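You operate a simulated robot arm through the tools that you are given. There is no shell and no other tool. Be economical: measure what you need, move in short steps, check, and stop when the job is done.

Carry out the task below with a simulated robot arm. There is one attempt and no reset: what you move stays moved.

JOB
Grind a pinch of pepper into the cruet tray and slide the tray out.
Fine: the mill goes in its well and the tray is pushed in before you twist.

Only the result counts: the job must be done as asked and must still hold three seconds after the hand-in. Knocking over, shifting, dropping, spilling or breaking anything else fails it.

ROBOT AND FRAMES
A 7-joint arm with a two-finger parallel gripper, fixed in place. Base frame: the origin is at the foot of the arm, x ahead of it, y to its left, z up; the work surface is at about z = 75. Lengths are in cm, angles in degrees, forces in N, time in s.
With the tool pointing down near the work surface it reaches from about 30 to 68 cm from the base axis. Its first joint turns from -66.0 to 66.0 degrees. Payload 1.57 kg.
The tool frame sits at the grasp point between the pads (the TCP): z along the fingers, y along the line on which they close. The tips reach 3 cm beyond it. The gripper opens to 11 cm. The fingers are 2.4 cm wide and 1.2 cm thick; the gripper's body (4.8 by 11.2 cm) begins 7.8 cm behind the TCP.
Orientation is told as [roll, pitch, yaw] about the base's x, y, z axes, in that order, counted from this pose: with the fingers straight down and closing along the base's y, the tool's x points along the base's -x, its y along +y and its z along -z.

CONTROLS
- The arm moves only by the tool arm_command. Its argument "rows" is a list that holds one entry, the list of rows, each a list of 7 numbers: the shift along the tool's x, y, z in mm, then the turn, a rotation vector about the tool's x, y, z in degrees, then the gripper command, from -1 (shut) to 1 (fully open), values between in proportion. In form: [[[x, y, z, wx, wy, wz, gripper], ...]]. A call has 1 to 12 rows; each row shifts and turns the commanded pose from where the row before left it, along the tool's axes as they then stand. Rows are played at 5 a second. More than 5 cm and 8.6 degrees between two rows, or a gripper value outside its range, and nothing of the call is played. A pose out of reach is approached as far as the arm can. The call stops where the force on the tool passes 40 N (or 10 N more than at its start, if that is more) or the arm is blocked; 0.2 s more then pass. The fingers move at their own pace (about 10.8 cm/s each) and stop on an object; they squeeze with about 31 N. The grip force told is the motor's: it shows also when the fingers shut on nothing. Time passes only in rows, and 0.2 s behind the last, so rows that do not move let the fingers close. The reply holds the time, the measured pose of the TCP, the force on the tool along the base axes, the opening and the grip force, in the units named above and with some noise, with the torque about the TCP (base axes, N m) and any sound that the robot's microphone picked up.
- Cameras (640 x 400 px; columns grow to the right, rows downward): "scene" is fixed at [16.28, -39.4, 139.32]; the picture's right is [0.79, -0.62, 0.00], its down [-0.40, -0.52, -0.76] and it looks along [0.47, 0.59, -0.66] (base axes); focal length 318 px, centre (320, 200). "wrist" rides on the gripper at [7, 1.6, -14.1] in the tool frame; the picture's right is [-0.23, 0.97, 0.00], its down [-0.86, -0.20, -0.48] and it looks along [-0.47, -0.11, 0.88] (tool axes); focal length 222 px, centre (320, 200). There is no depth. A picture from a camera that has moved, and an enlarged one, comes with that camera's place and axes in the base frame and with its lens.
- grab_frame(camera): a new picture of that camera. No time passes.
- zoom(camera, box): a new picture of the part [left, top, right, bottom] of that camera's present view, enlarged. No time passes.
- finish_job(): hands the job in; it is judged then, once.

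Go step by step. Nothing tells you positions but the pictures and the camera data: compare them with the known pose of the tool, close in by small moves and look again before you grip or let go. The budget is 120 turns and 68 pictures, counting those below and the enlarged ones. Unless the task says otherwise, let go and move clear before handing in, and close with one line.

The tools are called by a JSON object that holds its "op" and its "data". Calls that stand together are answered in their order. arm_command: Moves the arm, as the interface text tells. Its arguments: {"type":"object","properties":{"rows":{"type":"array","items":{"type":"array","items":{"type":"array","items":{"type":"number"}}}}},"required":["rows"]} The other tools are called the same way: grab_frame (camera) takes a picture; zoom (camera, box) takes an enlarged picture of a part of a camera's view; finish_job () hands the job in.

At the start:

```text
time: 0.0
position: [36.76, -12.22, 113.17]
tcp_rot: [0.0, 0.0, 0.0]
wrist_force: [-0.4, 0.2, 0.1]
ft_torque: [0.01, -0.03, -0.01]
gripper_width: 10.99
finger_force: 0.1
```

scene: 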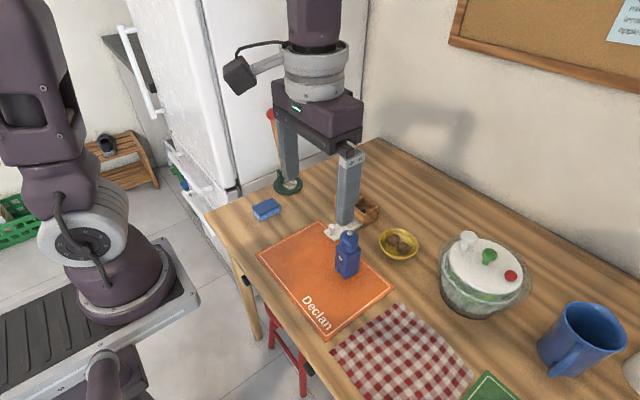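
wrist: 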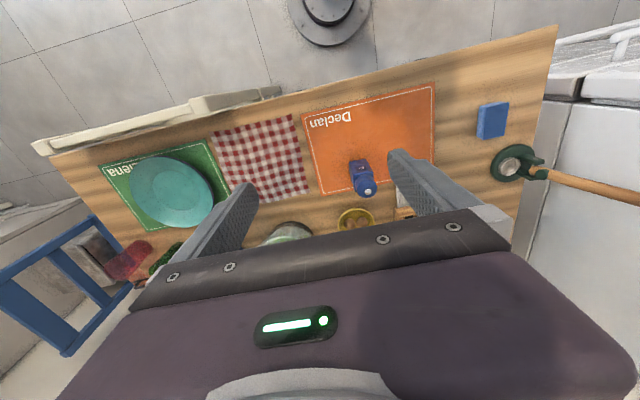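

The blue object on the orange mat looks like the pepper mill, and a wooden thing sits behind it near the finger. I'll zoom in to identify both.

{"op": "zoom", "data": {"camera": "scene", "box": [300, 180, 440, 290]}}

{"op": "zoom", "data": {"camera": "wrist", "box": [280, 80, 560, 255]}}

{"op": "zoom", "data": {"camera": "scene", "box": [420, 200, 640, 400]}}

```text
3.64 times, centred on (370, 235) of scene
camera zoom: at [16.28, -39.4, 139.32], right [0.79, -0.62, 0.0], down [-0.4, -0.52, -0.76], along [0.47, 0.59, -0.66], focal length 1158 px, centre (138, 73)
```

zoom: 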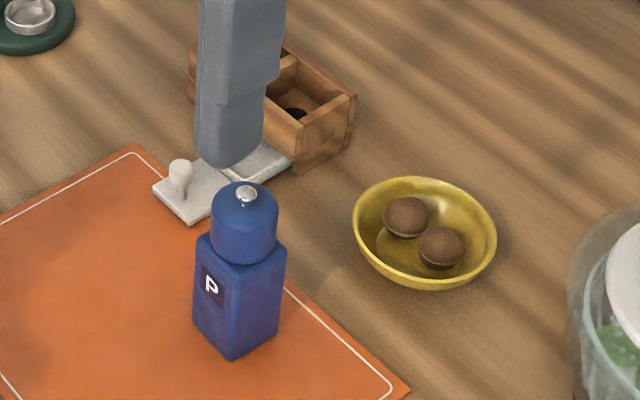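

```text
2.29 times, centred on (420, 168) of wrist
camera zoom: at [29.74, -10.69, 127.62], right [0.23, 0.97, 0.0], down [0.86, -0.2, 0.48], along [0.47, -0.11, -0.88], focal length 508 px, centre (91, 274)
```

zoom: 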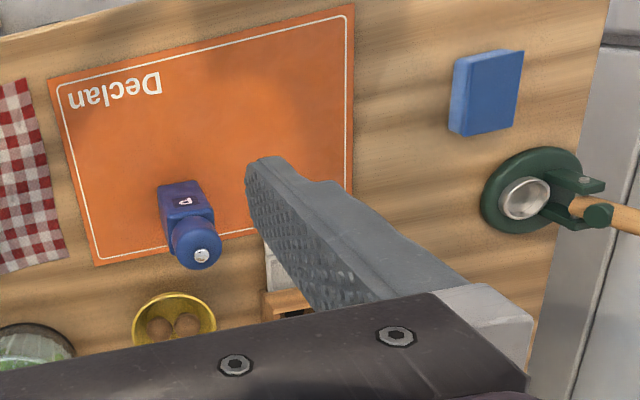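

```text
2.00 times, centred on (530, 300) of scene
camera zoom: at [16.28, -39.4, 139.32], right [0.79, -0.62, 0.0], down [-0.4, -0.52, -0.76], along [0.47, 0.59, -0.66], focal length 637 px, centre (-100, 0)
```

zoom: 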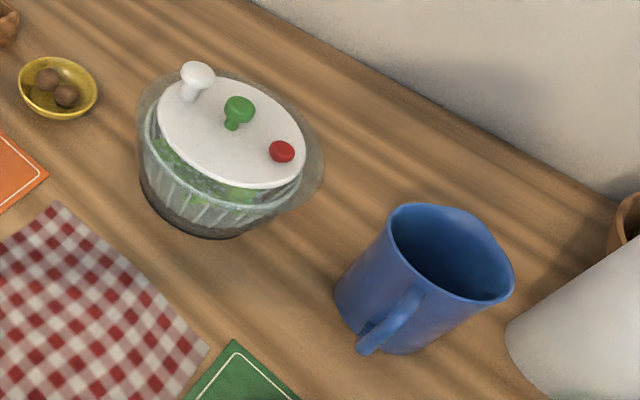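

There's a wooden cruet stand with wells near (64, 3), with a white tray with a knob sticking out of it. The mill is near (51, -7). I'll move the hand over for an unobstructed look.

{"op": "arm_command", "data": {"rows": [[[-30, 35, 0, 0, 0, 0, 1], [-30, 35, 0, 0, 0, 0, 1], [-30, 35, 0, 0, 0, 0, 1], [-30, 35, 0, 0, 0, 0, 1], [-10, 10, 0, 0, 0, 0, 1]]]}}

{"op": "grab_frame", "data": {"camera": "wrist"}}

{"op": "zoom", "data": {"camera": "scene", "box": [300, 170, 440, 290]}}

```text
time: 1.2
position: [49.7, 2.56, 113.36]
tcp_rot: [0.0, 0.0, 0.0]
wrist_force: [0.3, 0.8, -0.2]
ft_torque: [0.02, -0.02, 0.0]
gripper_width: 11.01
finger_force: 0.0
```

```text
62 pictures are left
camera wrist: at [42.78, 4.13, 127.76], right [0.23, 0.97, 0.0], down [0.85, -0.2, 0.48], along [0.47, -0.11, -0.88], focal length 222 px, centre (320, 200)
```

wrist: 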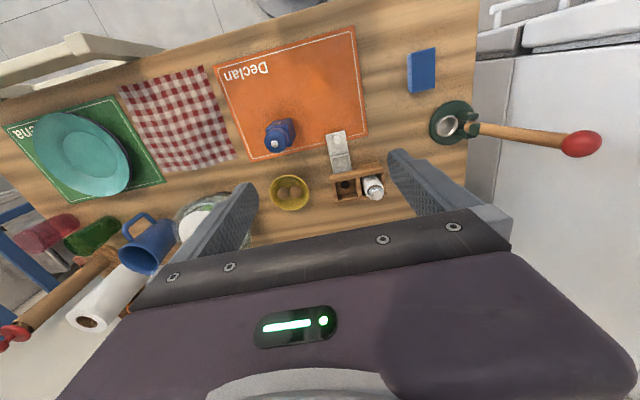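

```text
3.33 times, centred on (370, 230) of scene
camera zoom: at [16.28, -39.4, 139.32], right [0.79, -0.62, 0.0], down [-0.4, -0.52, -0.76], along [0.47, 0.59, -0.66], focal length 1062 px, centre (153, 100)
```

zoom: 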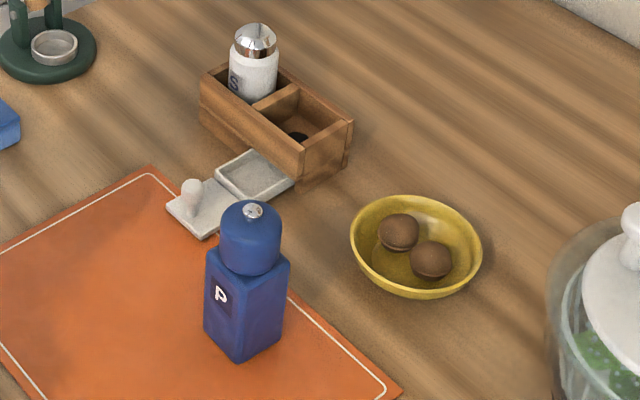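

{"op": "zoom", "data": {"camera": "wrist", "box": [240, 100, 400, 220]}}

```text
3.33 times, centred on (320, 160) of wrist
camera zoom: at [42.78, 4.13, 127.76], right [0.23, 0.97, 0.0], down [0.85, -0.2, 0.48], along [0.47, -0.11, -0.88], focal length 740 px, centre (320, 333)
```

zoom: 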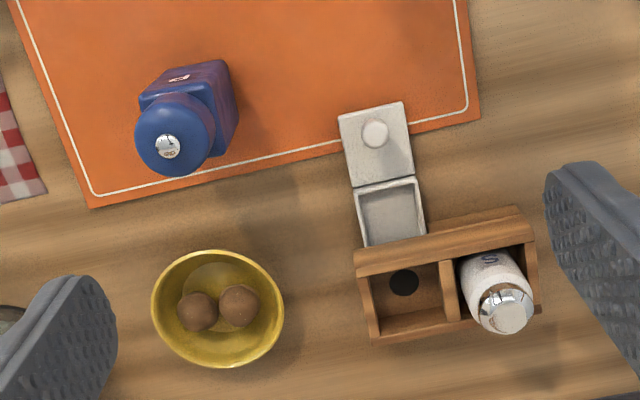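

The stand is square to the base axes, with salt in the left well and an empty right well with a hole. The mill is about 12.8 cm tall, at roughly (51.2, -6.3). I'll go lower for a closer look.

{"op": "arm_command", "data": {"rows": [[[0, -40, 20, 0, 0, 0, 1], [0, -40, 40, 0, 0, 0, 1], [0, -10, 40, 0, 0, 0, 1], [0, 0, 30, 0, 0, 0, 1]]]}}

{"op": "grab_frame", "data": {"camera": "wrist"}}

{"op": "zoom", "data": {"camera": "scene", "box": [320, 170, 400, 230]}}

```text
refused: row 2 steps farther than a row can; nothing moved
```

```text
59 pictures are left
camera wrist: at [42.78, 4.13, 127.76], right [0.23, 0.97, 0.0], down [0.85, -0.2, 0.48], along [0.47, -0.11, -0.88], focal length 222 px, centre (320, 200)
```

wrist: 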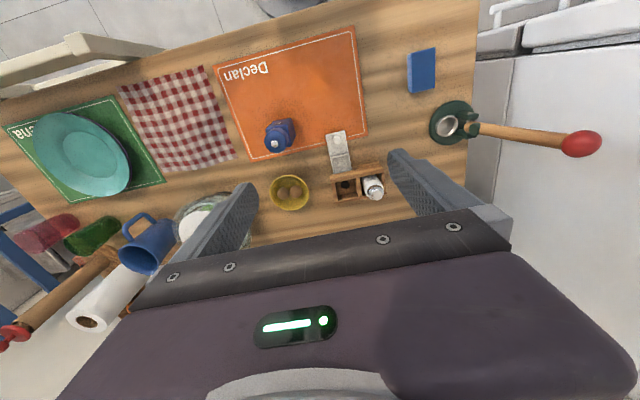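

```text
6.67 times, centred on (360, 200) of scene
camera zoom: at [16.28, -39.4, 139.32], right [0.79, -0.62, 0.0], down [-0.4, -0.52, -0.76], along [0.47, 0.59, -0.66], focal length 2123 px, centre (53, 200)
```

zoom: 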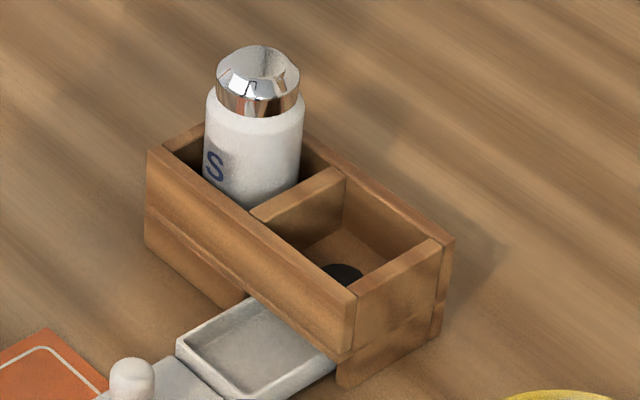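

{"op": "arm_command", "data": {"rows": [[[0, -40, 20, 0, 0, 0, 1], [0, -30, 35, 0, 0, 0, 1], [0, 0, 45, 0, 0, 0, 1], [0, 0, 30, 0, 0, 0, 1]]]}}

{"op": "grab_frame", "data": {"camera": "wrist"}}

```text
time: 2.2
position: [49.77, -4.25, 100.12]
tcp_rot: [0.1, 0.0, 0.0]
wrist_force: [0.1, -0.1, -1.0]
ft_torque: [0.01, 0.03, -0.01]
gripper_width: 11.01
finger_force: 0.0
```

```text
57 pictures are left
camera wrist: at [42.78, -2.81, 114.57], right [0.23, 0.97, 0.0], down [0.85, -0.2, 0.48], along [0.47, -0.11, -0.88], focal length 222 px, centre (320, 200)
```

wrist: 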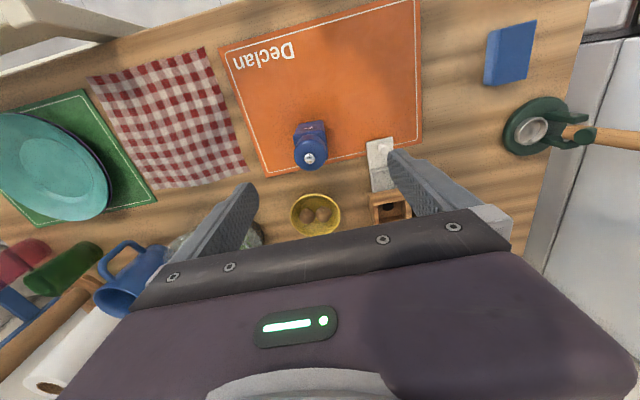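

{"op": "zoom", "data": {"camera": "wrist", "box": [260, 100, 420, 220]}}

{"op": "zoom", "data": {"camera": "scene", "box": [315, 220, 379, 284]}}

```text
3.33 times, centred on (340, 160) of wrist
camera zoom: at [42.78, -2.81, 114.57], right [0.23, 0.97, 0.0], down [0.85, -0.2, 0.48], along [0.47, -0.11, -0.88], focal length 740 px, centre (253, 333)
```

zoom: 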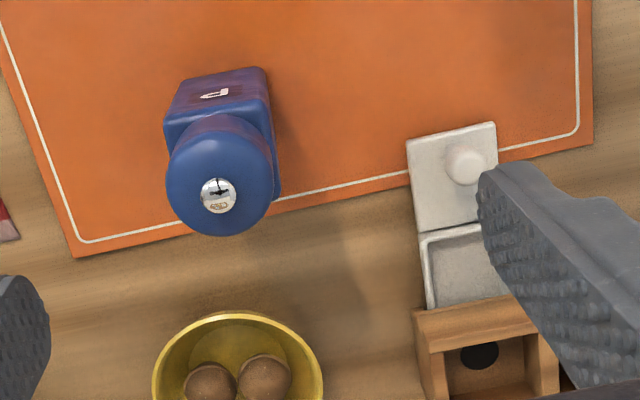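

```text
6.25 times, centred on (347, 252) of scene
camera zoom: at [16.28, -39.4, 139.32], right [0.79, -0.62, 0.0], down [-0.4, -0.52, -0.76], along [0.47, 0.59, -0.66], focal length 1991 px, centre (151, -125)
```

zoom: 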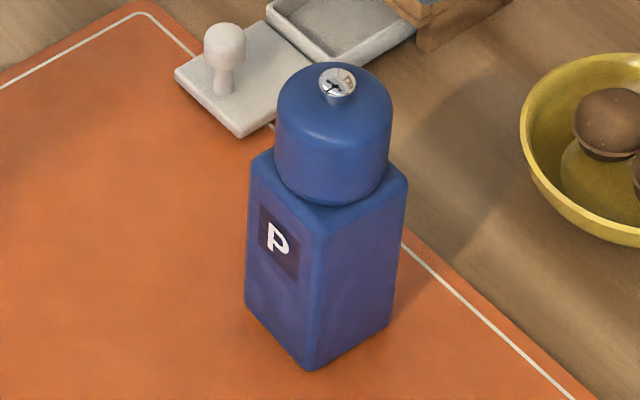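

The mill body is about 4.1 cm square, turned about -5°, and centred near (51.05, -6.3). Its shoulder is at z≈83.7. I'll close the fingers along x so they stay clear of the salt later, so next I turn the hand to about 85° yaw above the mill.

{"op": "arm_command", "data": {"rows": [[[-12.8, -20.5, 0, 0, 0, 0, 1], [0, 0, 0, 0, 0, -8.5, 1], [0, 0, 0, 0, 0, -8.5, 1], [0, 0, 0, 0, 0, -8.5, 1], [0, 0, 0, 0, 0, -8.5, 1], [0, 0, 0, 0, 0, -8.5, 1], [0, 0, 0, 0, 0, -8.5, 1], [0, 0, 0, 0, 0, -8.5, 1], [0, 0, 0, 0, 0, -8.5, 1], [0, 0, 0, 0, 0, -8.5, 1], [0, 0, 0, 0, 0, -8.5, 1]]]}}

{"op": "grab_frame", "data": {"camera": "wrist"}}

{"op": "grab_frame", "data": {"camera": "scene"}}

```text
time: 4.6
position: [51.02, -6.29, 100.19]
tcp_rot: [0.0, 0.0, 85.2]
wrist_force: [0.5, 0.4, -0.1]
ft_torque: [-0.02, 0.03, 0.02]
gripper_width: 10.99
finger_force: 0.1
```

```text
54 pictures are left
camera wrist: at [48.77, -13.16, 114.6], right [-0.95, 0.31, 0.0], down [0.27, 0.84, 0.48], along [0.15, 0.46, -0.88], focal length 222 px, centre (320, 200)
```

wrist: 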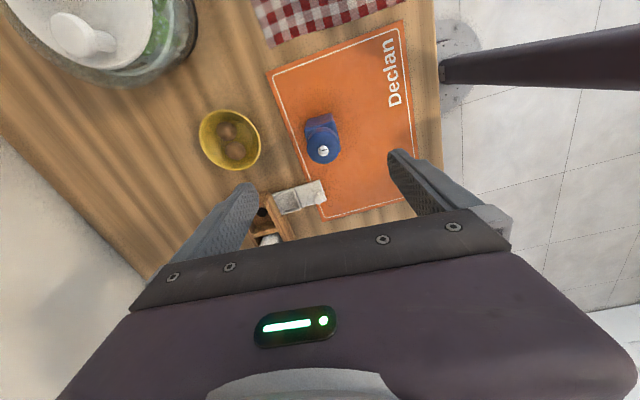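

```text
53 pictures are left
```

scene: 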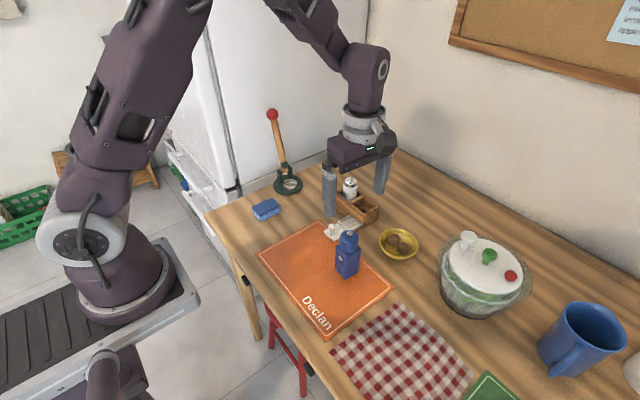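

{"op": "arm_command", "data": {"rows": [[[-3, 0, 40, 0, 0, 0, 1], [0, 0, 40, 0, 0, 0, 1]]]}}

{"op": "zoom", "data": {"camera": "wrist", "box": [220, 60, 420, 220]}}

{"op": "zoom", "data": {"camera": "scene", "box": [300, 190, 400, 290]}}

```text
time: 5.2
position: [50.83, -5.99, 92.22]
tcp_rot: [0.0, 0.0, 85.0]
wrist_force: [0.2, 0.0, -0.4]
ft_torque: [-0.02, 0.0, -0.02]
gripper_width: 11.0
finger_force: 0.1
```

```text
2.50 times, centred on (320, 140) of wrist
camera zoom: at [48.73, -12.87, 106.57], right [-0.95, 0.31, 0.0], down [0.27, 0.83, 0.48], along [0.15, 0.46, -0.88], focal length 555 px, centre (320, 350)
```

zoom: 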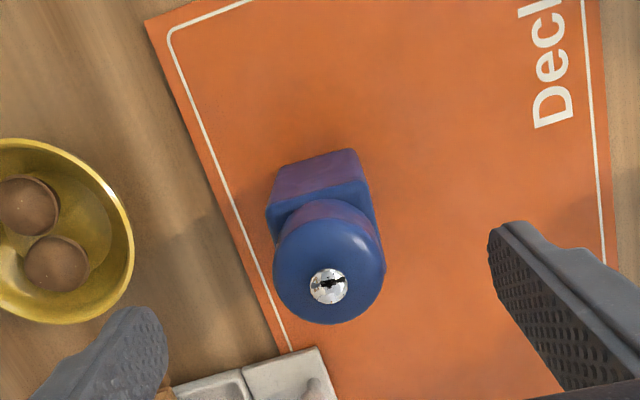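

```text
4.00 times, centred on (350, 240) of scene
camera zoom: at [16.28, -39.4, 139.32], right [0.79, -0.62, 0.0], down [-0.4, -0.52, -0.76], along [0.47, 0.59, -0.66], focal length 1274 px, centre (200, 40)
```

zoom: 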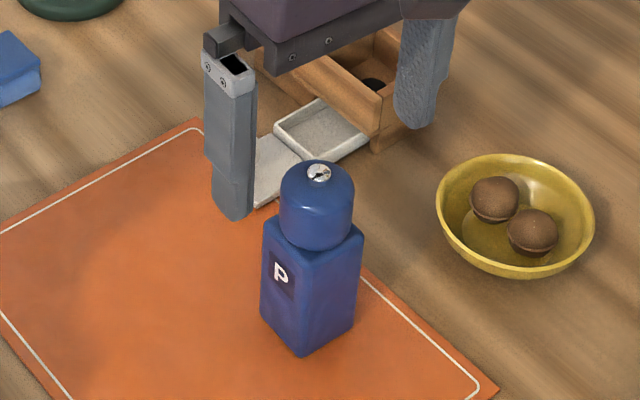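

The hand is centred over the mill at about (50.8, -6.0) and squared to it. I'll descend to z≈82.5 and look before gripping.

{"op": "arm_command", "data": {"rows": [[[0, 0, 40, 0, 0, 0, 1], [0, 0, 37, 0, 0, 0, 1], [0, 0, 20, 0, 0, 0, 1], [0, 0, 0, 0, 0, 0, 1]]]}}

{"op": "grab_frame", "data": {"camera": "wrist"}}

{"op": "zoom", "data": {"camera": "scene", "box": [300, 190, 400, 290]}}

```text
time: 6.2
position: [50.92, -6.05, 82.36]
tcp_rot: [0.0, 0.0, 85.0]
wrist_force: [0.0, 0.0, -0.2]
ft_torque: [0.0, 0.0, 0.01]
gripper_width: 11.0
finger_force: 0.2
```

```text
50 pictures are left
camera wrist: at [48.71, -12.81, 96.77], right [-0.95, 0.31, 0.0], down [0.27, 0.83, 0.48], along [0.15, 0.45, -0.88], focal length 222 px, centre (320, 200)
```

wrist: 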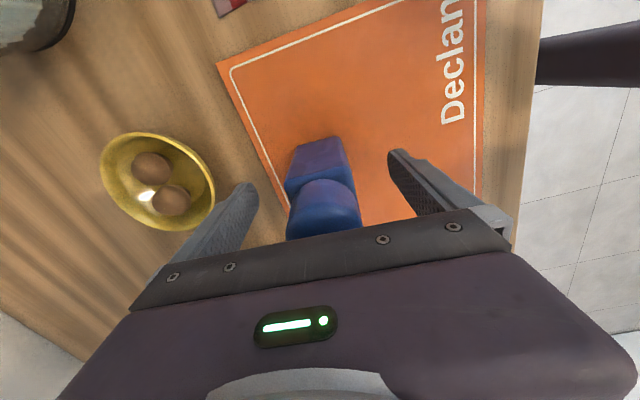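

```text
4.00 times, centred on (350, 240) of scene
camera zoom: at [16.28, -39.4, 139.32], right [0.79, -0.62, 0.0], down [-0.4, -0.52, -0.76], along [0.47, 0.59, -0.66], focal length 1274 px, centre (200, 40)
```

zoom: 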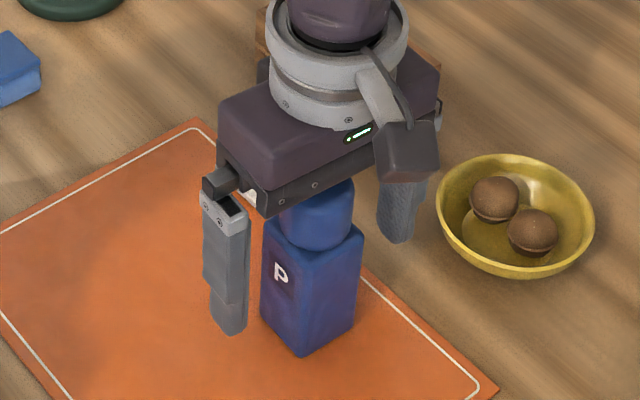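

{"op": "arm_command", "data": {"rows": [[[0, 0, 0, 0, 0, 0, 0], [0, 0, 0, 0, 0, 0, -0.15], [0, 0, 0, 0, 0, 0, -0.25], [0, 0, 0, 0, 0, 0, -1], [0, 0, 0, 0, 0, 0, -1], [0, 0, 0, 0, 0, 0, -1]]]}}

{"op": "zoom", "data": {"camera": "scene", "box": [300, 190, 400, 290]}}

```text
time: 7.6
position: [50.81, -5.94, 82.45]
tcp_rot: [0.0, 0.0, 84.9]
wrist_force: [-0.5, -0.7, 0.5]
ft_torque: [0.02, 0.01, 0.05]
gripper_width: 4.37
finger_force: 31.2
```

```text
4.00 times, centred on (350, 240) of scene
camera zoom: at [16.28, -39.4, 139.32], right [0.79, -0.62, 0.0], down [-0.4, -0.52, -0.76], along [0.47, 0.59, -0.66], focal length 1274 px, centre (200, 40)
```

zoom: 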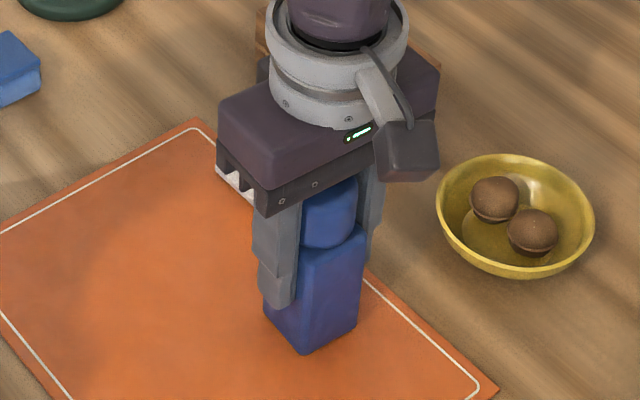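

Gripped at 4.37 cm. I'll lift it, square the hand to 90°, and move part of the way toward the well before checking.

{"op": "arm_command", "data": {"rows": [[[0, 0, -20, 0, 0, 0, -1], [0, 0, -40, 0, 0, 0, -1], [0, 0, -45, 0, 0, -5, -1], [0, 0, 0, 0, 0, 0, -1]]]}}

{"op": "grab_frame", "data": {"camera": "scene"}}

{"op": "grab_frame", "data": {"camera": "wrist"}}

```text
time: 8.6
position: [50.85, -5.99, 92.81]
tcp_rot: [0.0, 0.1, 90.0]
wrist_force: [-0.4, -0.7, -2.8]
ft_torque: [0.0, -0.01, -0.01]
gripper_width: 4.4
finger_force: 31.3
```

```text
47 pictures are left
```

scene: 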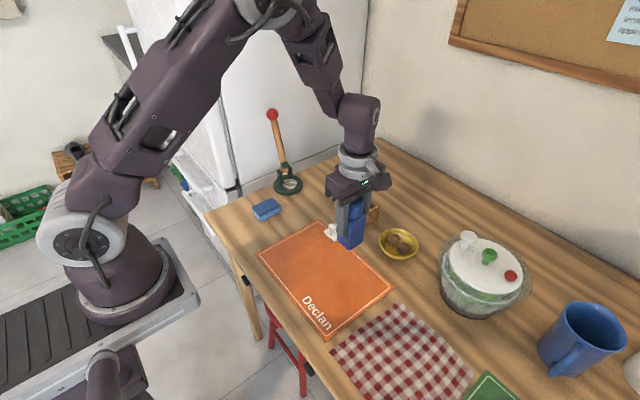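

```text
46 pictures are left
camera wrist: at [49.25, -13.0, 107.22], right [-0.97, 0.23, 0.0], down [0.2, 0.86, 0.48], along [0.11, 0.47, -0.88], focal length 222 px, centre (320, 200)
```

wrist: 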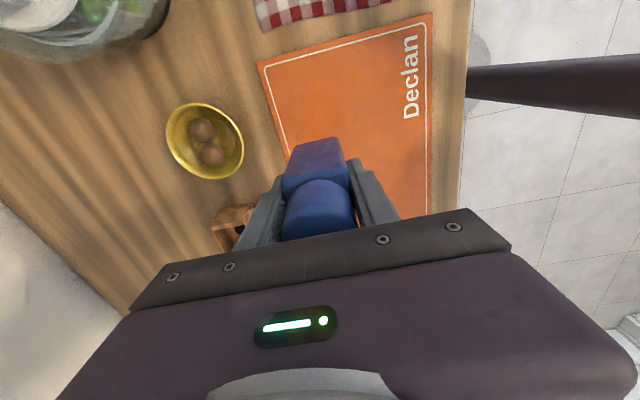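

{"op": "zoom", "data": {"camera": "wrist", "box": [270, 120, 370, 190]}}

```text
5.71 times, centred on (320, 155) of wrist
camera zoom: at [49.25, -13.0, 107.22], right [-0.97, 0.23, 0.0], down [0.2, 0.86, 0.48], along [0.11, 0.47, -0.88], focal length 1269 px, centre (320, 457)
```

zoom: 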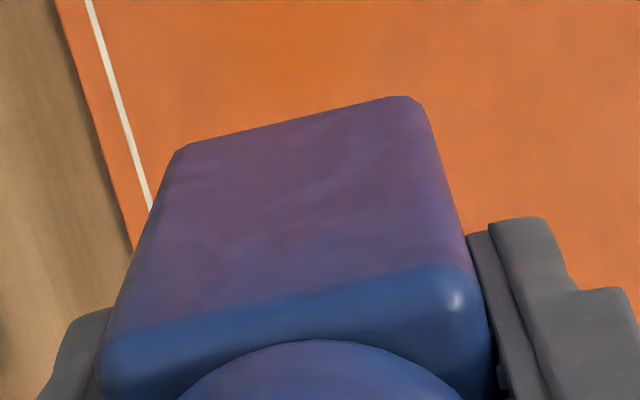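

The mill is square in the hand and sits about +0.33 cm in y from the TCP. The well centre is about (67.2, 5.0), so I'll move above it at a TCP of (67.2, 4.67).

{"op": "arm_command", "data": {"rows": [[[-26.6, -40, 0, 0, 0, 0, -1], [-26.6, -40, 0, 0, 0, 0, -1], [-26.6, -40, 0, 0, 0, 0, -1], [-26.6, -40, 0, 0, 0, 0, -1], [0, -3.5, 0, 0, 0, 0, -1], [0, 0, 0, 0, 0, 0, -1]]]}}

{"op": "grab_frame", "data": {"camera": "wrist"}}

{"op": "zoom", "data": {"camera": "scene", "box": [320, 140, 420, 240]}}

```text
time: 10.0
position: [67.44, 4.53, 92.96]
tcp_rot: [0.1, 0.0, 90.0]
wrist_force: [-0.1, -0.5, -2.3]
ft_torque: [-0.02, -0.01, 0.0]
gripper_width: 4.36
finger_force: 31.0
```

```text
44 pictures are left
camera wrist: at [65.85, -2.41, 107.29], right [-0.97, 0.23, 0.0], down [0.2, 0.86, 0.48], along [0.11, 0.47, -0.88], focal length 222 px, centre (320, 200)
```

wrist: 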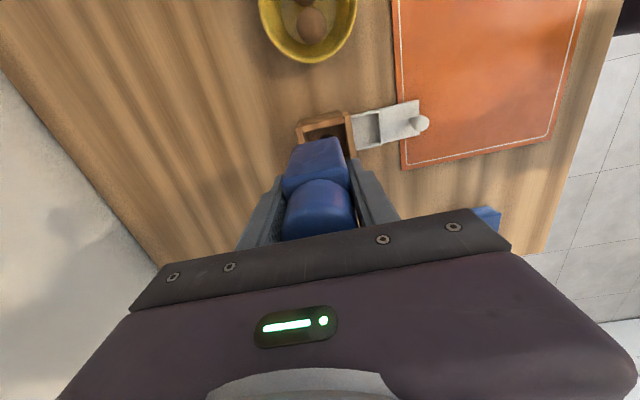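

```text
4.00 times, centred on (370, 190) of scene
camera zoom: at [16.29, -39.4, 139.32], right [0.79, -0.62, 0.0], down [-0.4, -0.52, -0.76], along [0.47, 0.59, -0.66], focal length 1274 px, centre (120, 240)
```

zoom: 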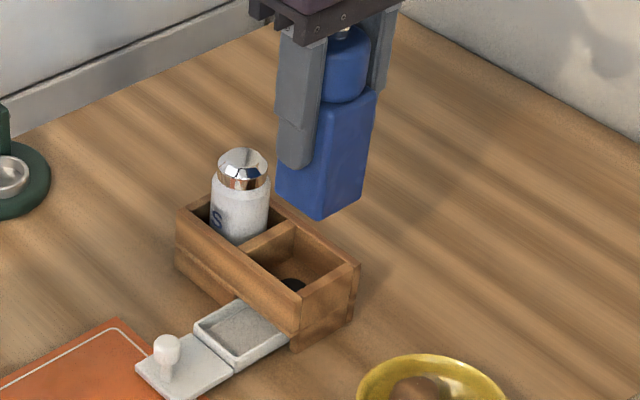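

{"op": "zoom", "data": {"camera": "wrist", "box": [270, 90, 400, 180]}}

```text
4.44 times, centred on (335, 135) of wrist
camera zoom: at [65.85, -2.41, 107.29], right [-0.97, 0.23, 0.0], down [0.2, 0.86, 0.48], along [0.11, 0.47, -0.88], focal length 987 px, centre (253, 489)
```

zoom: 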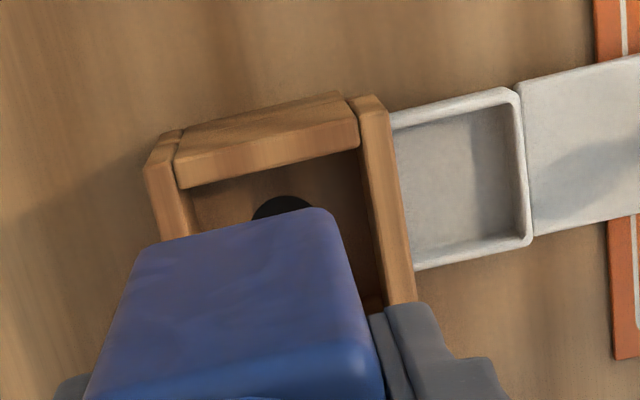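

By this view the well centre sits about 0.9 cm nearer than the mill and 0.3 cm further left. I'll correct by that, lower to just above the rim and compare again.

{"op": "arm_command", "data": {"rows": [[[-3, 8, 0, 0, 0, 0, -1], [0, 0, 30, 0, 0, 0, -1], [0, 0, 0, 0, 0, 0, -1]]]}}

{"op": "zoom", "data": {"camera": "wrist", "box": [270, 90, 400, 180]}}

{"op": "zoom", "data": {"camera": "scene", "box": [340, 165, 400, 225]}}

```text
time: 10.8
position: [66.59, 4.82, 90.08]
tcp_rot: [0.0, 0.0, 90.0]
wrist_force: [-1.1, 0.2, -1.7]
ft_torque: [-0.01, 0.02, 0.03]
gripper_width: 4.37
finger_force: 31.2
```

```text
4.44 times, centred on (335, 135) of wrist
camera zoom: at [65.0, -2.23, 104.41], right [-0.97, 0.23, 0.0], down [0.2, 0.86, 0.48], along [0.11, 0.47, -0.88], focal length 987 px, centre (253, 489)
```

zoom: 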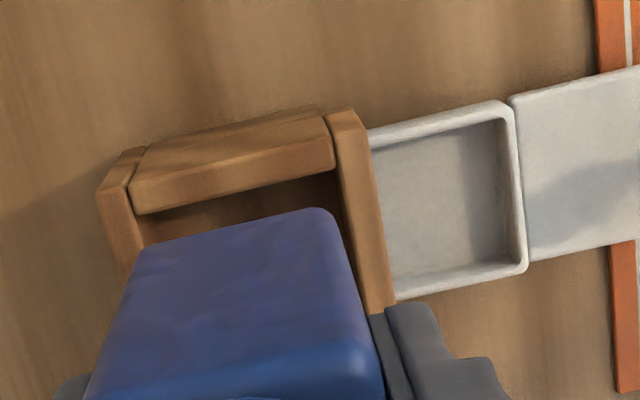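

```text
6.67 times, centred on (370, 195) of scene
camera zoom: at [16.29, -39.4, 139.32], right [0.79, -0.62, 0.0], down [-0.4, -0.52, -0.76], along [0.47, 0.59, -0.66], focal length 2123 px, centre (-13, 233)
```

zoom: 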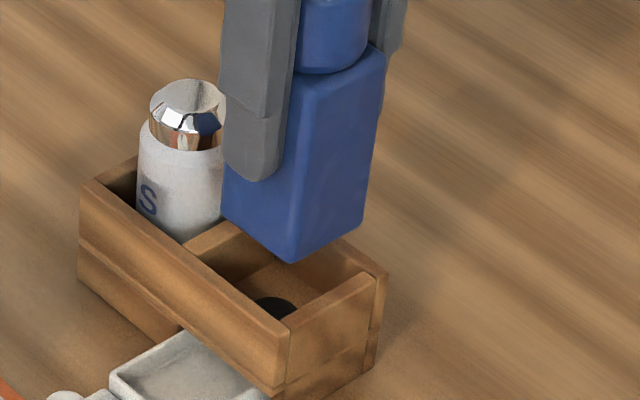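

Both views now agree to within about 0.15 cm. I'll nudge +y by 1 mm and lower gently, watching the force.

{"op": "arm_command", "data": {"rows": [[[-1, 0, 0, 0, 0, 0, -1], [0, 0, 8, 0, 0, 0, -1], [0, 0, 7, 0, 0, 0, -1], [0, 0, 6, 0, 0, 0, -1], [0, 0, 6, 0, 0, 0, -1], [0, 0, 6, 0, 0, 0, -1]]]}}

{"op": "zoom", "data": {"camera": "scene", "box": [340, 165, 400, 225]}}

```text
time: 12.2
position: [66.65, 4.92, 86.75]
tcp_rot: [0.0, 0.0, 90.0]
wrist_force: [0.6, 0.2, -2.2]
ft_torque: [0.01, 0.0, 0.03]
gripper_width: 4.34
finger_force: 30.5
```

```text
6.67 times, centred on (370, 195) of scene
camera zoom: at [16.29, -39.4, 139.32], right [0.79, -0.62, 0.0], down [-0.4, -0.52, -0.76], along [0.47, 0.59, -0.66], focal length 2123 px, centre (-13, 233)
```

zoom: 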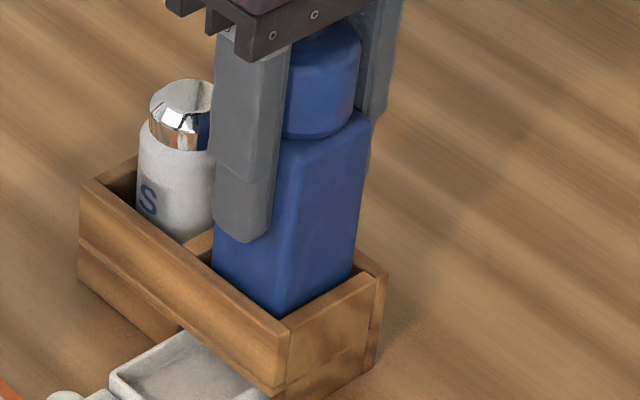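

The mill has entered the well freely. I'll continue down until it touches the floor.

{"op": "arm_command", "data": {"rows": [[[0, 0, 6, 0, 0, 0, -1], [0, 0, 5, 0, 0, 0, -1], [0, 0, 3, 0, 0, 0, -1], [0, 0, 2, 0, 0, 0, -1]]]}}

```text
time: 13.2
position: [66.49, 5.01, 85.2]
tcp_rot: [0.0, 0.0, 90.0]
wrist_force: [0.9, -0.2, -2.4]
ft_torque: [-0.01, -0.01, -0.03]
gripper_width: 4.37
finger_force: 30.5
```

{"op": "arm_command", "data": {"rows": [[[0, 0, 2, 0, 0, 0, -1], [0, 0, 2, 0, 0, 0, -1], [0, 0, 2, 0, 0, 0, -1]]]}}

{"op": "zoom", "data": {"camera": "scene", "box": [340, 165, 400, 225]}}

```text
time: 14.0
position: [66.6, 4.96, 84.75]
tcp_rot: [-0.1, -0.1, 90.0]
wrist_force: [-7.3, 0.7, 17.9]
ft_torque: [0.15, 0.51, 0.02]
gripper_width: 4.35
finger_force: 30.7
```

```text
6.67 times, centred on (370, 195) of scene
camera zoom: at [16.23, -39.4, 139.32], right [0.79, -0.62, 0.0], down [-0.4, -0.52, -0.76], along [0.47, 0.59, -0.66], focal length 2123 px, centre (-13, 233)
```

zoom: 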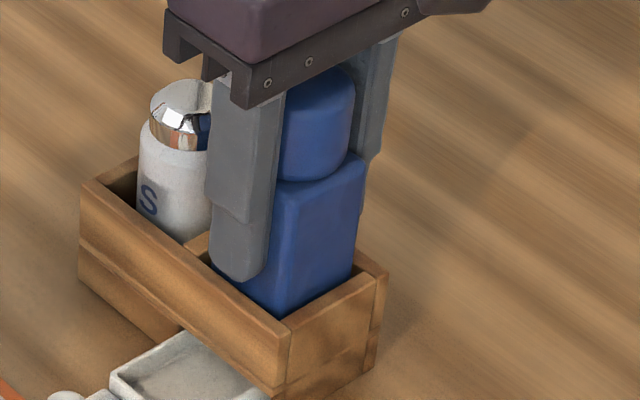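

The mill is on the floor of the well (contact force 18 N). I'll relieve the load, open the fingers partway and rise.

{"op": "arm_command", "data": {"rows": [[[0, 0, -3, 0, 0, 0, -1], [0, 0, 0, 0, 0, 0, 0.1], [0, 0, 0, 0, 0, 0, 0.2], [0, 0, 0, 0, 0, 0, 0.2], [0, 0, -40, 0, 0, 0, 0.2], [0, 0, -40, 0, 0, 0, 0.2]]]}}

{"op": "zoom", "data": {"camera": "scene", "box": [310, 165, 410, 245]}}

{"op": "grab_frame", "data": {"camera": "wrist"}}

```text
time: 15.4
position: [66.58, 5.21, 92.84]
tcp_rot: [0.0, -0.1, 90.0]
wrist_force: [0.4, 0.2, 0.9]
ft_torque: [0.0, 0.04, 0.03]
gripper_width: 6.62
finger_force: 0.0
```

```text
5.00 times, centred on (360, 205) of scene
camera zoom: at [16.28, -39.4, 139.32], right [0.79, -0.62, 0.0], down [-0.4, -0.52, -0.76], along [0.47, 0.59, -0.66], focal length 1593 px, centre (120, 175)
```

zoom: 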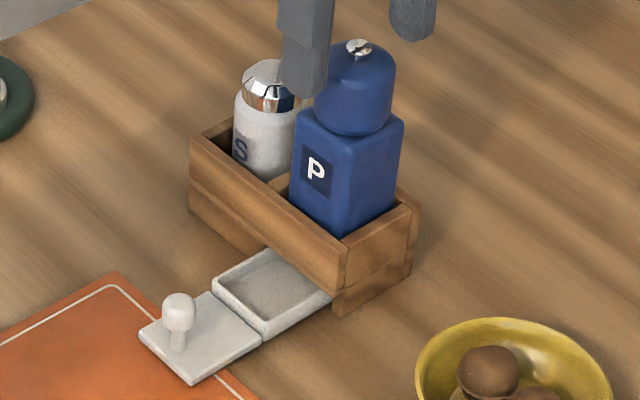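

```text
36 pictures are left
camera wrist: at [65.0, -1.94, 107.18], right [-0.97, 0.23, 0.0], down [0.2, 0.86, 0.48], along [0.11, 0.47, -0.88], focal length 222 px, centre (320, 200)
```

wrist: 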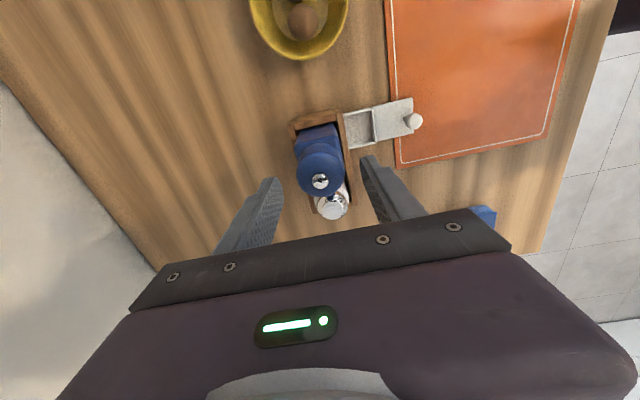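

The mill is seated upright. Next is the tray: its knob is near (55.2, 5.1), and I'll grip it at yaw 0 so the palm clears the mill. I'll back off and rotate first.

{"op": "arm_command", "data": {"rows": [[[0, 0, -35, 0, 0, 0, 0.2], [0, 45, 0, 0, 0, 0, 0.2], [0, 45, 0, 0, 0, 0, 0.2], [0, 24, 0, 0, 0, 8, 0.2], [0, 0, 0, 0, 0, 8.2, 0.2], [0, 0, 0, 0, 0, 8.2, 0.2], [0, 0, 0, 0, 0, 8.2, 0.2], [0, 0, 0, 0, 0, 8.2, 0.2], [0, 0, 0, 0, 0, 8.2, 0.2], [0, 0, 0, 0, 0, 8.2, 0.2], [0, 0, 0, 0, 0, 8.2, 0.2]]]}}

{"op": "arm_command", "data": {"rows": [[[0, 0, 0, 0, 0, 8.2, 0.2], [0, 0, 0, 0, 0, 8.2, 0.2], [0, 0, 0, 0, 0, 8.2, 0.2], [0, 0, 45, 0, 0, 0, 0.2], [0, 0, 40, 0, 0, 0, 0.2], [0, 0, 0, 0, 0, 0, 0.2]]]}}

{"op": "zoom", "data": {"camera": "wrist", "box": [220, 80, 420, 220]}}

{"op": "zoom", "data": {"camera": "scene", "box": [310, 185, 390, 245]}}

```text
time: 17.8
position: [55.18, 5.0, 96.34]
tcp_rot: [0.1, 0.0, 24.4]
wrist_force: [-0.3, 0.0, 0.5]
ft_torque: [0.0, 0.01, 0.01]
gripper_width: 6.62
finger_force: 0.0
```

```text
time: 19.2
position: [55.24, 5.18, 87.71]
tcp_rot: [-0.1, 0.0, 0.0]
wrist_force: [0.8, -0.2, 0.0]
ft_torque: [-0.03, 0.02, -0.02]
gripper_width: 6.6
finger_force: 0.1
```

```text
2.86 times, centred on (320, 150) of wrist
camera zoom: at [48.3, 6.67, 102.16], right [0.23, 0.97, 0.0], down [0.85, -0.2, 0.48], along [0.47, -0.11, -0.88], focal length 635 px, centre (320, 343)
```

zoom: 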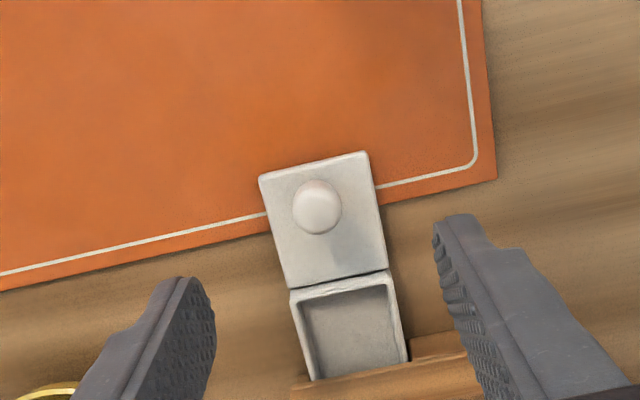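

```text
6.67 times, centred on (350, 215) of scene
camera zoom: at [16.28, -39.4, 139.32], right [0.79, -0.62, 0.0], down [-0.4, -0.52, -0.76], along [0.47, 0.59, -0.66], focal length 2123 px, centre (120, 100)
```

zoom: 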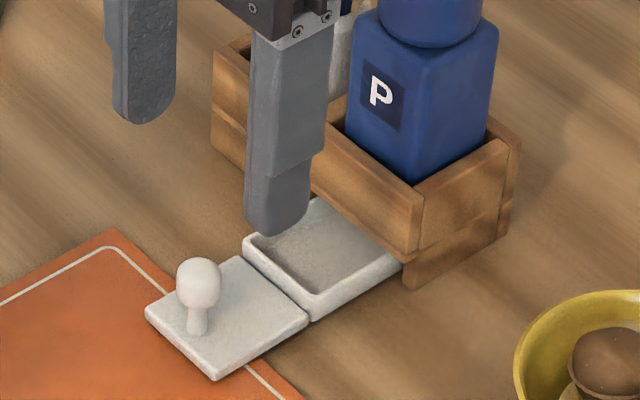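

The knob ball is at about (55.65, 4.8, 77.5). I'll centre over it and descend to z≈79.6 so the tips stay above the plate.

{"op": "arm_command", "data": {"rows": [[[-4, -3.5, 20, 0, 0, 0, 0.2], [0, 0, 40, 0, 0, 0, 0.0], [0, 0, 20, 0, 0, 0, -0.2], [0, 0, 0, 0, 0, 0, -0.2]]]}}

{"op": "zoom", "data": {"camera": "scene", "box": [310, 185, 390, 245]}}

{"op": "zoom", "data": {"camera": "wrist", "box": [220, 80, 420, 220]}}

```text
time: 20.2
position: [55.5, 4.57, 79.58]
tcp_rot: [0.0, 0.0, 0.0]
wrist_force: [-0.3, 0.7, 0.7]
ft_torque: [0.0, 0.03, -0.02]
gripper_width: 4.39
finger_force: 0.0
```

```text
6.67 times, centred on (350, 215) of scene
camera zoom: at [16.28, -39.4, 139.32], right [0.79, -0.62, 0.0], down [-0.4, -0.52, -0.76], along [0.47, 0.59, -0.66], focal length 2123 px, centre (120, 100)
```

zoom: 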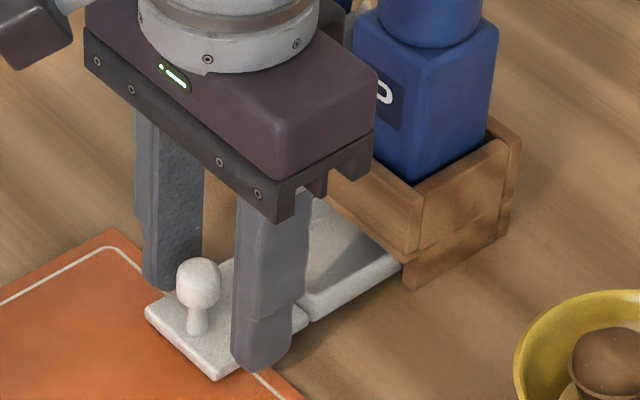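

```text
2.86 times, centred on (320, 150) of wrist
camera zoom: at [48.59, 6.21, 94.02], right [0.23, 0.97, 0.0], down [0.86, -0.2, 0.48], along [0.47, -0.11, -0.88], focal length 635 px, centre (320, 343)
```

zoom: 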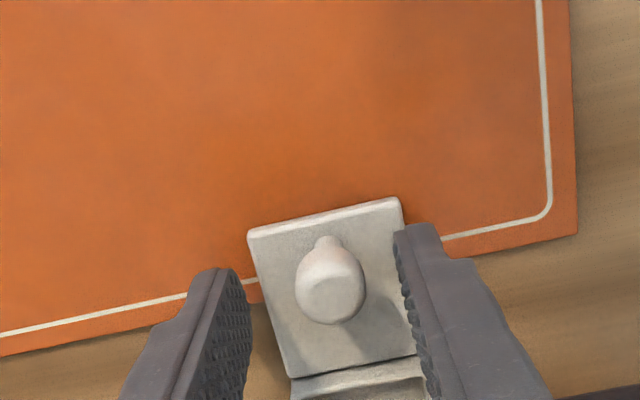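

{"op": "arm_command", "data": {"rows": [[[0, 2, 0, 0, 0, 0, -0.4], [0, 0, 0, 0, 0, 0, -0.6], [0, 0, 0, 0, 0, 0, -0.7], [0, 0, 0, 0, 0, 0, -1], [0, 0, 0, 0, 0, 0, -1]]]}}

{"op": "zoom", "data": {"camera": "scene", "box": [310, 185, 390, 245]}}

```text
time: 21.4
position: [55.54, 5.07, 79.65]
tcp_rot: [0.1, 0.0, 0.0]
wrist_force: [0.4, 13.2, -1.2]
ft_torque: [0.16, -0.02, -0.06]
gripper_width: 1.64
finger_force: 32.0
```

```text
6.67 times, centred on (350, 215) of scene
camera zoom: at [16.28, -39.37, 139.33], right [0.79, -0.62, 0.0], down [-0.4, -0.52, -0.76], along [0.47, 0.59, -0.66], focal length 2123 px, centre (120, 100)
```

zoom: 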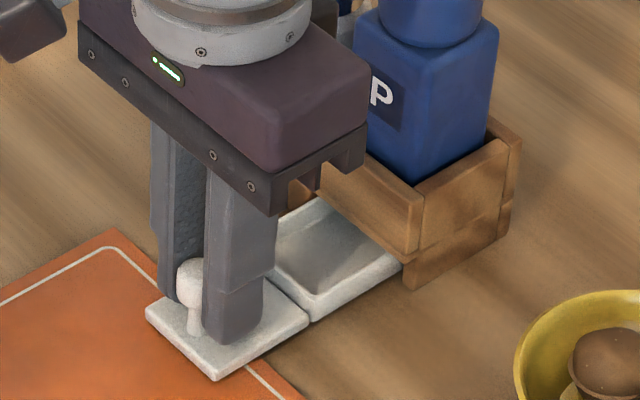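

Holding the knob (1.64 cm). There's 13 N of side load, so I'll shift +y to relieve it.

{"op": "arm_command", "data": {"rows": [[[0, 2.5, 0, 0, 0, 0, -1], [0, 0, 0, 0, 0, 0, -1]]]}}

```text
time: 22.0
position: [55.44, 5.08, 79.67]
tcp_rot: [0.0, 0.1, -0.1]
wrist_force: [-0.3, -3.2, -8.0]
ft_torque: [-0.04, -0.29, 0.01]
gripper_width: 1.65
finger_force: 31.7
```

{"op": "arm_command", "data": {"rows": [[[-5, 0, 1, 0, 0, 0, -1], [-8, 0, 0, 0, 0, 0, -1], [-8, 0, 0, 0, 0, 0, -1], [0, 0, 0, 0, 0, 0, -1]]]}}

```text
time: 23.0
position: [57.88, 5.03, 79.68]
tcp_rot: [0.0, -0.2, -0.1]
wrist_force: [0.9, -12.1, 22.0]
ft_torque: [-0.22, 0.14, 0.08]
gripper_width: 1.65
finger_force: 32.3
```

{"op": "zoom", "data": {"camera": "scene", "box": [310, 185, 390, 245]}}

```text
6.67 times, centred on (350, 215) of scene
camera zoom: at [16.24, -39.43, 139.31], right [0.79, -0.62, 0.0], down [-0.4, -0.52, -0.76], along [0.47, 0.59, -0.66], focal length 2123 px, centre (120, 100)
```

zoom: 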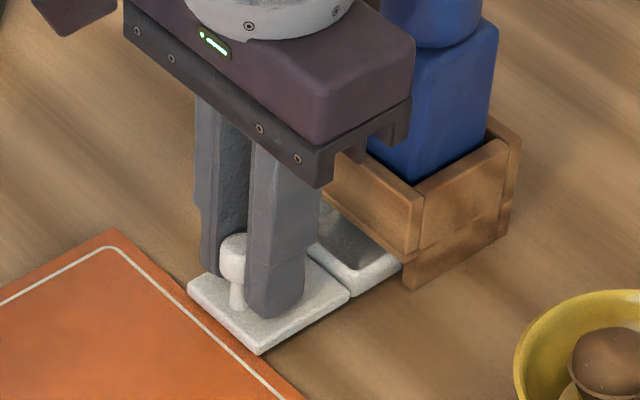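

The tray is sliding in and the stand hasn't moved. I'll trim the loads and continue.

{"op": "arm_command", "data": {"rows": [[[-6, -1, -1, 0, 0, 0, -1], [-6, 0, 0, 0, 0, 0, -1], [-5, 0, 0, 0, 0, 0, -1], [0, 0, 0, 0, 0, 0, -1]]]}}

{"op": "zoom", "data": {"camera": "scene", "box": [310, 185, 390, 245]}}

```text
time: 24.0
position: [59.37, 5.0, 79.68]
tcp_rot: [0.0, 0.2, 0.0]
wrist_force: [0.4, -4.7, -10.8]
ft_torque: [-0.03, -0.1, 0.0]
gripper_width: 1.63
finger_force: 31.2
```

```text
6.67 times, centred on (350, 215) of scene
camera zoom: at [16.3, -39.41, 139.31], right [0.79, -0.62, 0.0], down [-0.4, -0.52, -0.76], along [0.47, 0.59, -0.66], focal length 2123 px, centre (120, 100)
```

zoom: 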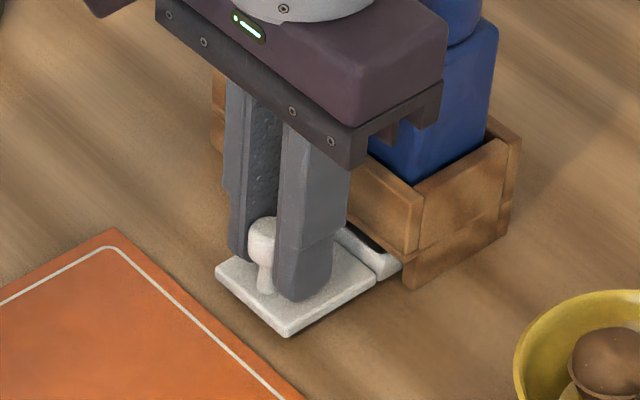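

{"op": "arm_command", "data": {"rows": [[[-4, 0, 0.5, 0, 0, 0, -1], [-3, 0, 0, 0, 0, 0, -1]]]}}

{"op": "zoom", "data": {"camera": "scene", "box": [330, 185, 390, 235]}}

```text
time: 24.6
position: [59.85, 5.16, 79.76]
tcp_rot: [0.1, 0.5, 0.0]
wrist_force: [-25.9, -0.6, 0.5]
ft_torque: [0.01, 0.51, 0.01]
gripper_width: 1.69
finger_force: 31.6
```

```text
8.00 times, centred on (360, 210) of scene
camera zoom: at [16.22, -39.4, 139.32], right [0.79, -0.62, 0.0], down [-0.4, -0.52, -0.76], along [0.47, 0.59, -0.66], focal length 2548 px, centre (0, 120)
```

zoom: 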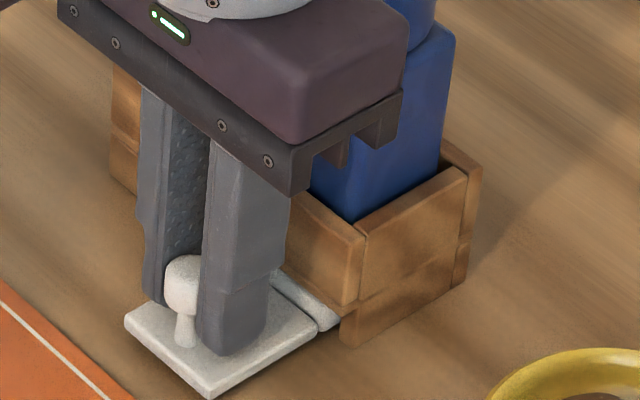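

Hit the stop (-26 N) with the stand unmoved, so the tray is in. I'll relieve the push, release the knob and rise.

{"op": "arm_command", "data": {"rows": [[[2.5, 0, 0, 0, 0, 0, -1], [0, 0, 0, 0, 0, 0, -0.5], [0, 0, 0, 0, 0, 0, -0.2], [0, 0, 0, 0, 0, 0, -0.2]]]}}

{"op": "arm_command", "data": {"rows": [[[0, 0, -30, 0, 0, 0, -0.2], [20, 0, -40, 0, 0, 0, 0.2], [0, 0, -45, 0, 0, 0, 0.2], [0, 0, -45, 0, 0, 0, 0.2], [0, 0, -20, 0, 0, 0, 0.2]]]}}

{"op": "zoom", "data": {"camera": "scene", "box": [310, 165, 410, 245]}}

```text
time: 25.6
position: [59.89, 4.87, 79.75]
tcp_rot: [0.0, -0.1, 0.1]
wrist_force: [-0.2, 0.1, 0.0]
ft_torque: [0.03, 0.01, -0.01]
gripper_width: 4.39
finger_force: 0.1
```

```text
time: 26.8
position: [57.79, 4.91, 97.78]
tcp_rot: [0.0, 0.0, 0.0]
wrist_force: [-0.4, 0.7, -0.3]
ft_torque: [0.02, -0.01, 0.0]
gripper_width: 6.57
finger_force: 0.0
```

```text
5.00 times, centred on (360, 205) of scene
camera zoom: at [16.28, -39.4, 139.32], right [0.79, -0.62, 0.0], down [-0.4, -0.52, -0.76], along [0.47, 0.59, -0.66], focal length 1593 px, centre (120, 175)
```

zoom: 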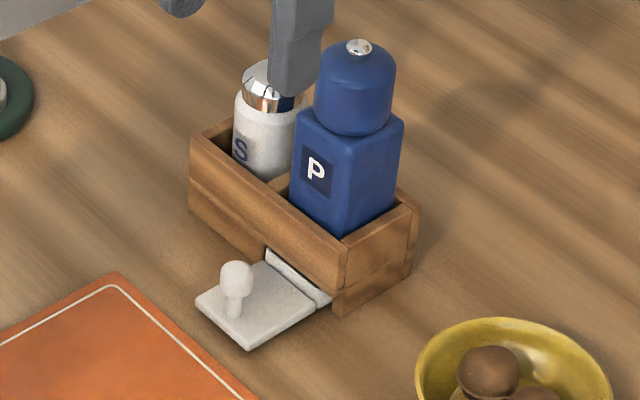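

The tray is seated at its stop, with only the cup's front rim and the knob plate outside. The mill head (z≈86–90.5) can be gripped above the salt's top, so I'll move over it and turn to yaw 90.

{"op": "arm_command", "data": {"rows": [[[-44, 3, 0, 0, 0, 0, 0.2], [-44, 0, 0, 0, 0, 0, 0.2], [0, 0, 0, 0, 0, -8.5, 0.2], [0, 0, 0, 0, 0, -8.5, 0.2], [0, 0, 0, 0, 0, -8.5, 0.2], [0, 0, 0, 0, 0, -8.5, 0.2], [0, 0, 0, 0, 0, -8.5, 0.2], [0, 0, 0, 0, 0, -8.5, 0.2], [0, 0, 0, 0, 0, -8.5, 0.2], [0, 0, 0, 0, 0, -8.5, 0.2], [0, 0, 0, 0, 0, -8.5, 0.2], [0, 0, 0, 0, 0, -8.5, 0.2]]]}}

{"op": "zoom", "data": {"camera": "wrist", "box": [240, 110, 400, 230]}}

{"op": "zoom", "data": {"camera": "scene", "box": [330, 155, 410, 235]}}

```text
time: 29.4
position: [66.58, 5.25, 97.78]
tcp_rot: [0.0, 0.0, 85.1]
wrist_force: [0.3, 0.0, 1.0]
ft_torque: [0.0, -0.04, -0.01]
gripper_width: 6.62
finger_force: 0.1
```

```text
3.33 times, centred on (320, 170) of wrist
camera zoom: at [64.42, -1.55, 112.16], right [-0.95, 0.31, 0.0], down [0.27, 0.84, 0.48], along [0.15, 0.45, -0.88], focal length 740 px, centre (320, 300)
```

zoom: 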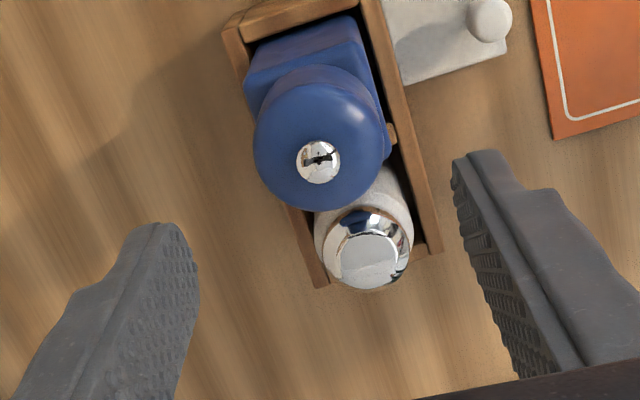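

```text
5.00 times, centred on (370, 195) of scene
camera zoom: at [16.28, -39.4, 139.32], right [0.79, -0.62, 0.0], down [-0.4, -0.52, -0.76], along [0.47, 0.59, -0.66], focal length 1593 px, centre (70, 225)
```

zoom: 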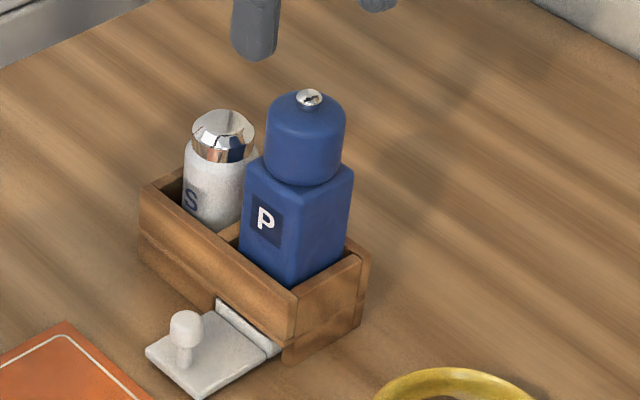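

The head's axis is at about (66.65, 5.0). I'll correct by 2.5 mm, descend to z≈89.5 and close on the head.

{"op": "arm_command", "data": {"rows": [[[2.5, 0, 35, 0, 0, -4.9, 0.2], [0, 0, 35, 0, 0, 0, 0.2], [0, 0, 13, 0, 0, 0, 0.2], [0, 0, 0, 0, 0, 0, 0.0], [0, 0, 0, 0, 0, 0, -0.1]]]}}

{"op": "zoom", "data": {"camera": "scene", "box": [330, 155, 410, 235]}}

```text
time: 30.6
position: [66.64, 5.1, 89.75]
tcp_rot: [-0.1, 0.0, 89.9]
wrist_force: [0.9, -0.6, 0.8]
ft_torque: [0.03, 0.01, -0.03]
gripper_width: 4.98
finger_force: 0.1
```

```text
5.00 times, centred on (370, 195) of scene
camera zoom: at [16.28, -39.4, 139.32], right [0.79, -0.62, 0.0], down [-0.4, -0.52, -0.76], along [0.47, 0.59, -0.66], focal length 1593 px, centre (70, 225)
```

zoom: 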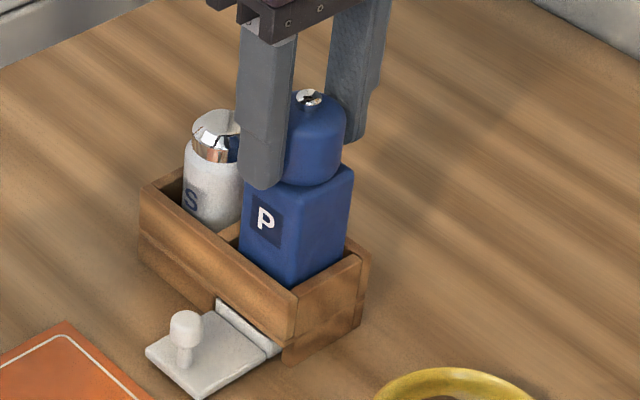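

{"op": "arm_command", "data": {"rows": [[[0, 0, 0, 0, 0, 0, -0.25], [0, 0, 0, 0, 0, 0, -1], [0, 0, 0, 0, 0, 0, -1]]]}}

```text
time: 31.4
position: [66.71, 5.22, 89.52]
tcp_rot: [0.1, -0.1, 89.8]
wrist_force: [-0.9, 0.9, 1.1]
ft_torque: [-0.01, 0.04, 0.0]
gripper_width: 3.96
finger_force: 31.1
```

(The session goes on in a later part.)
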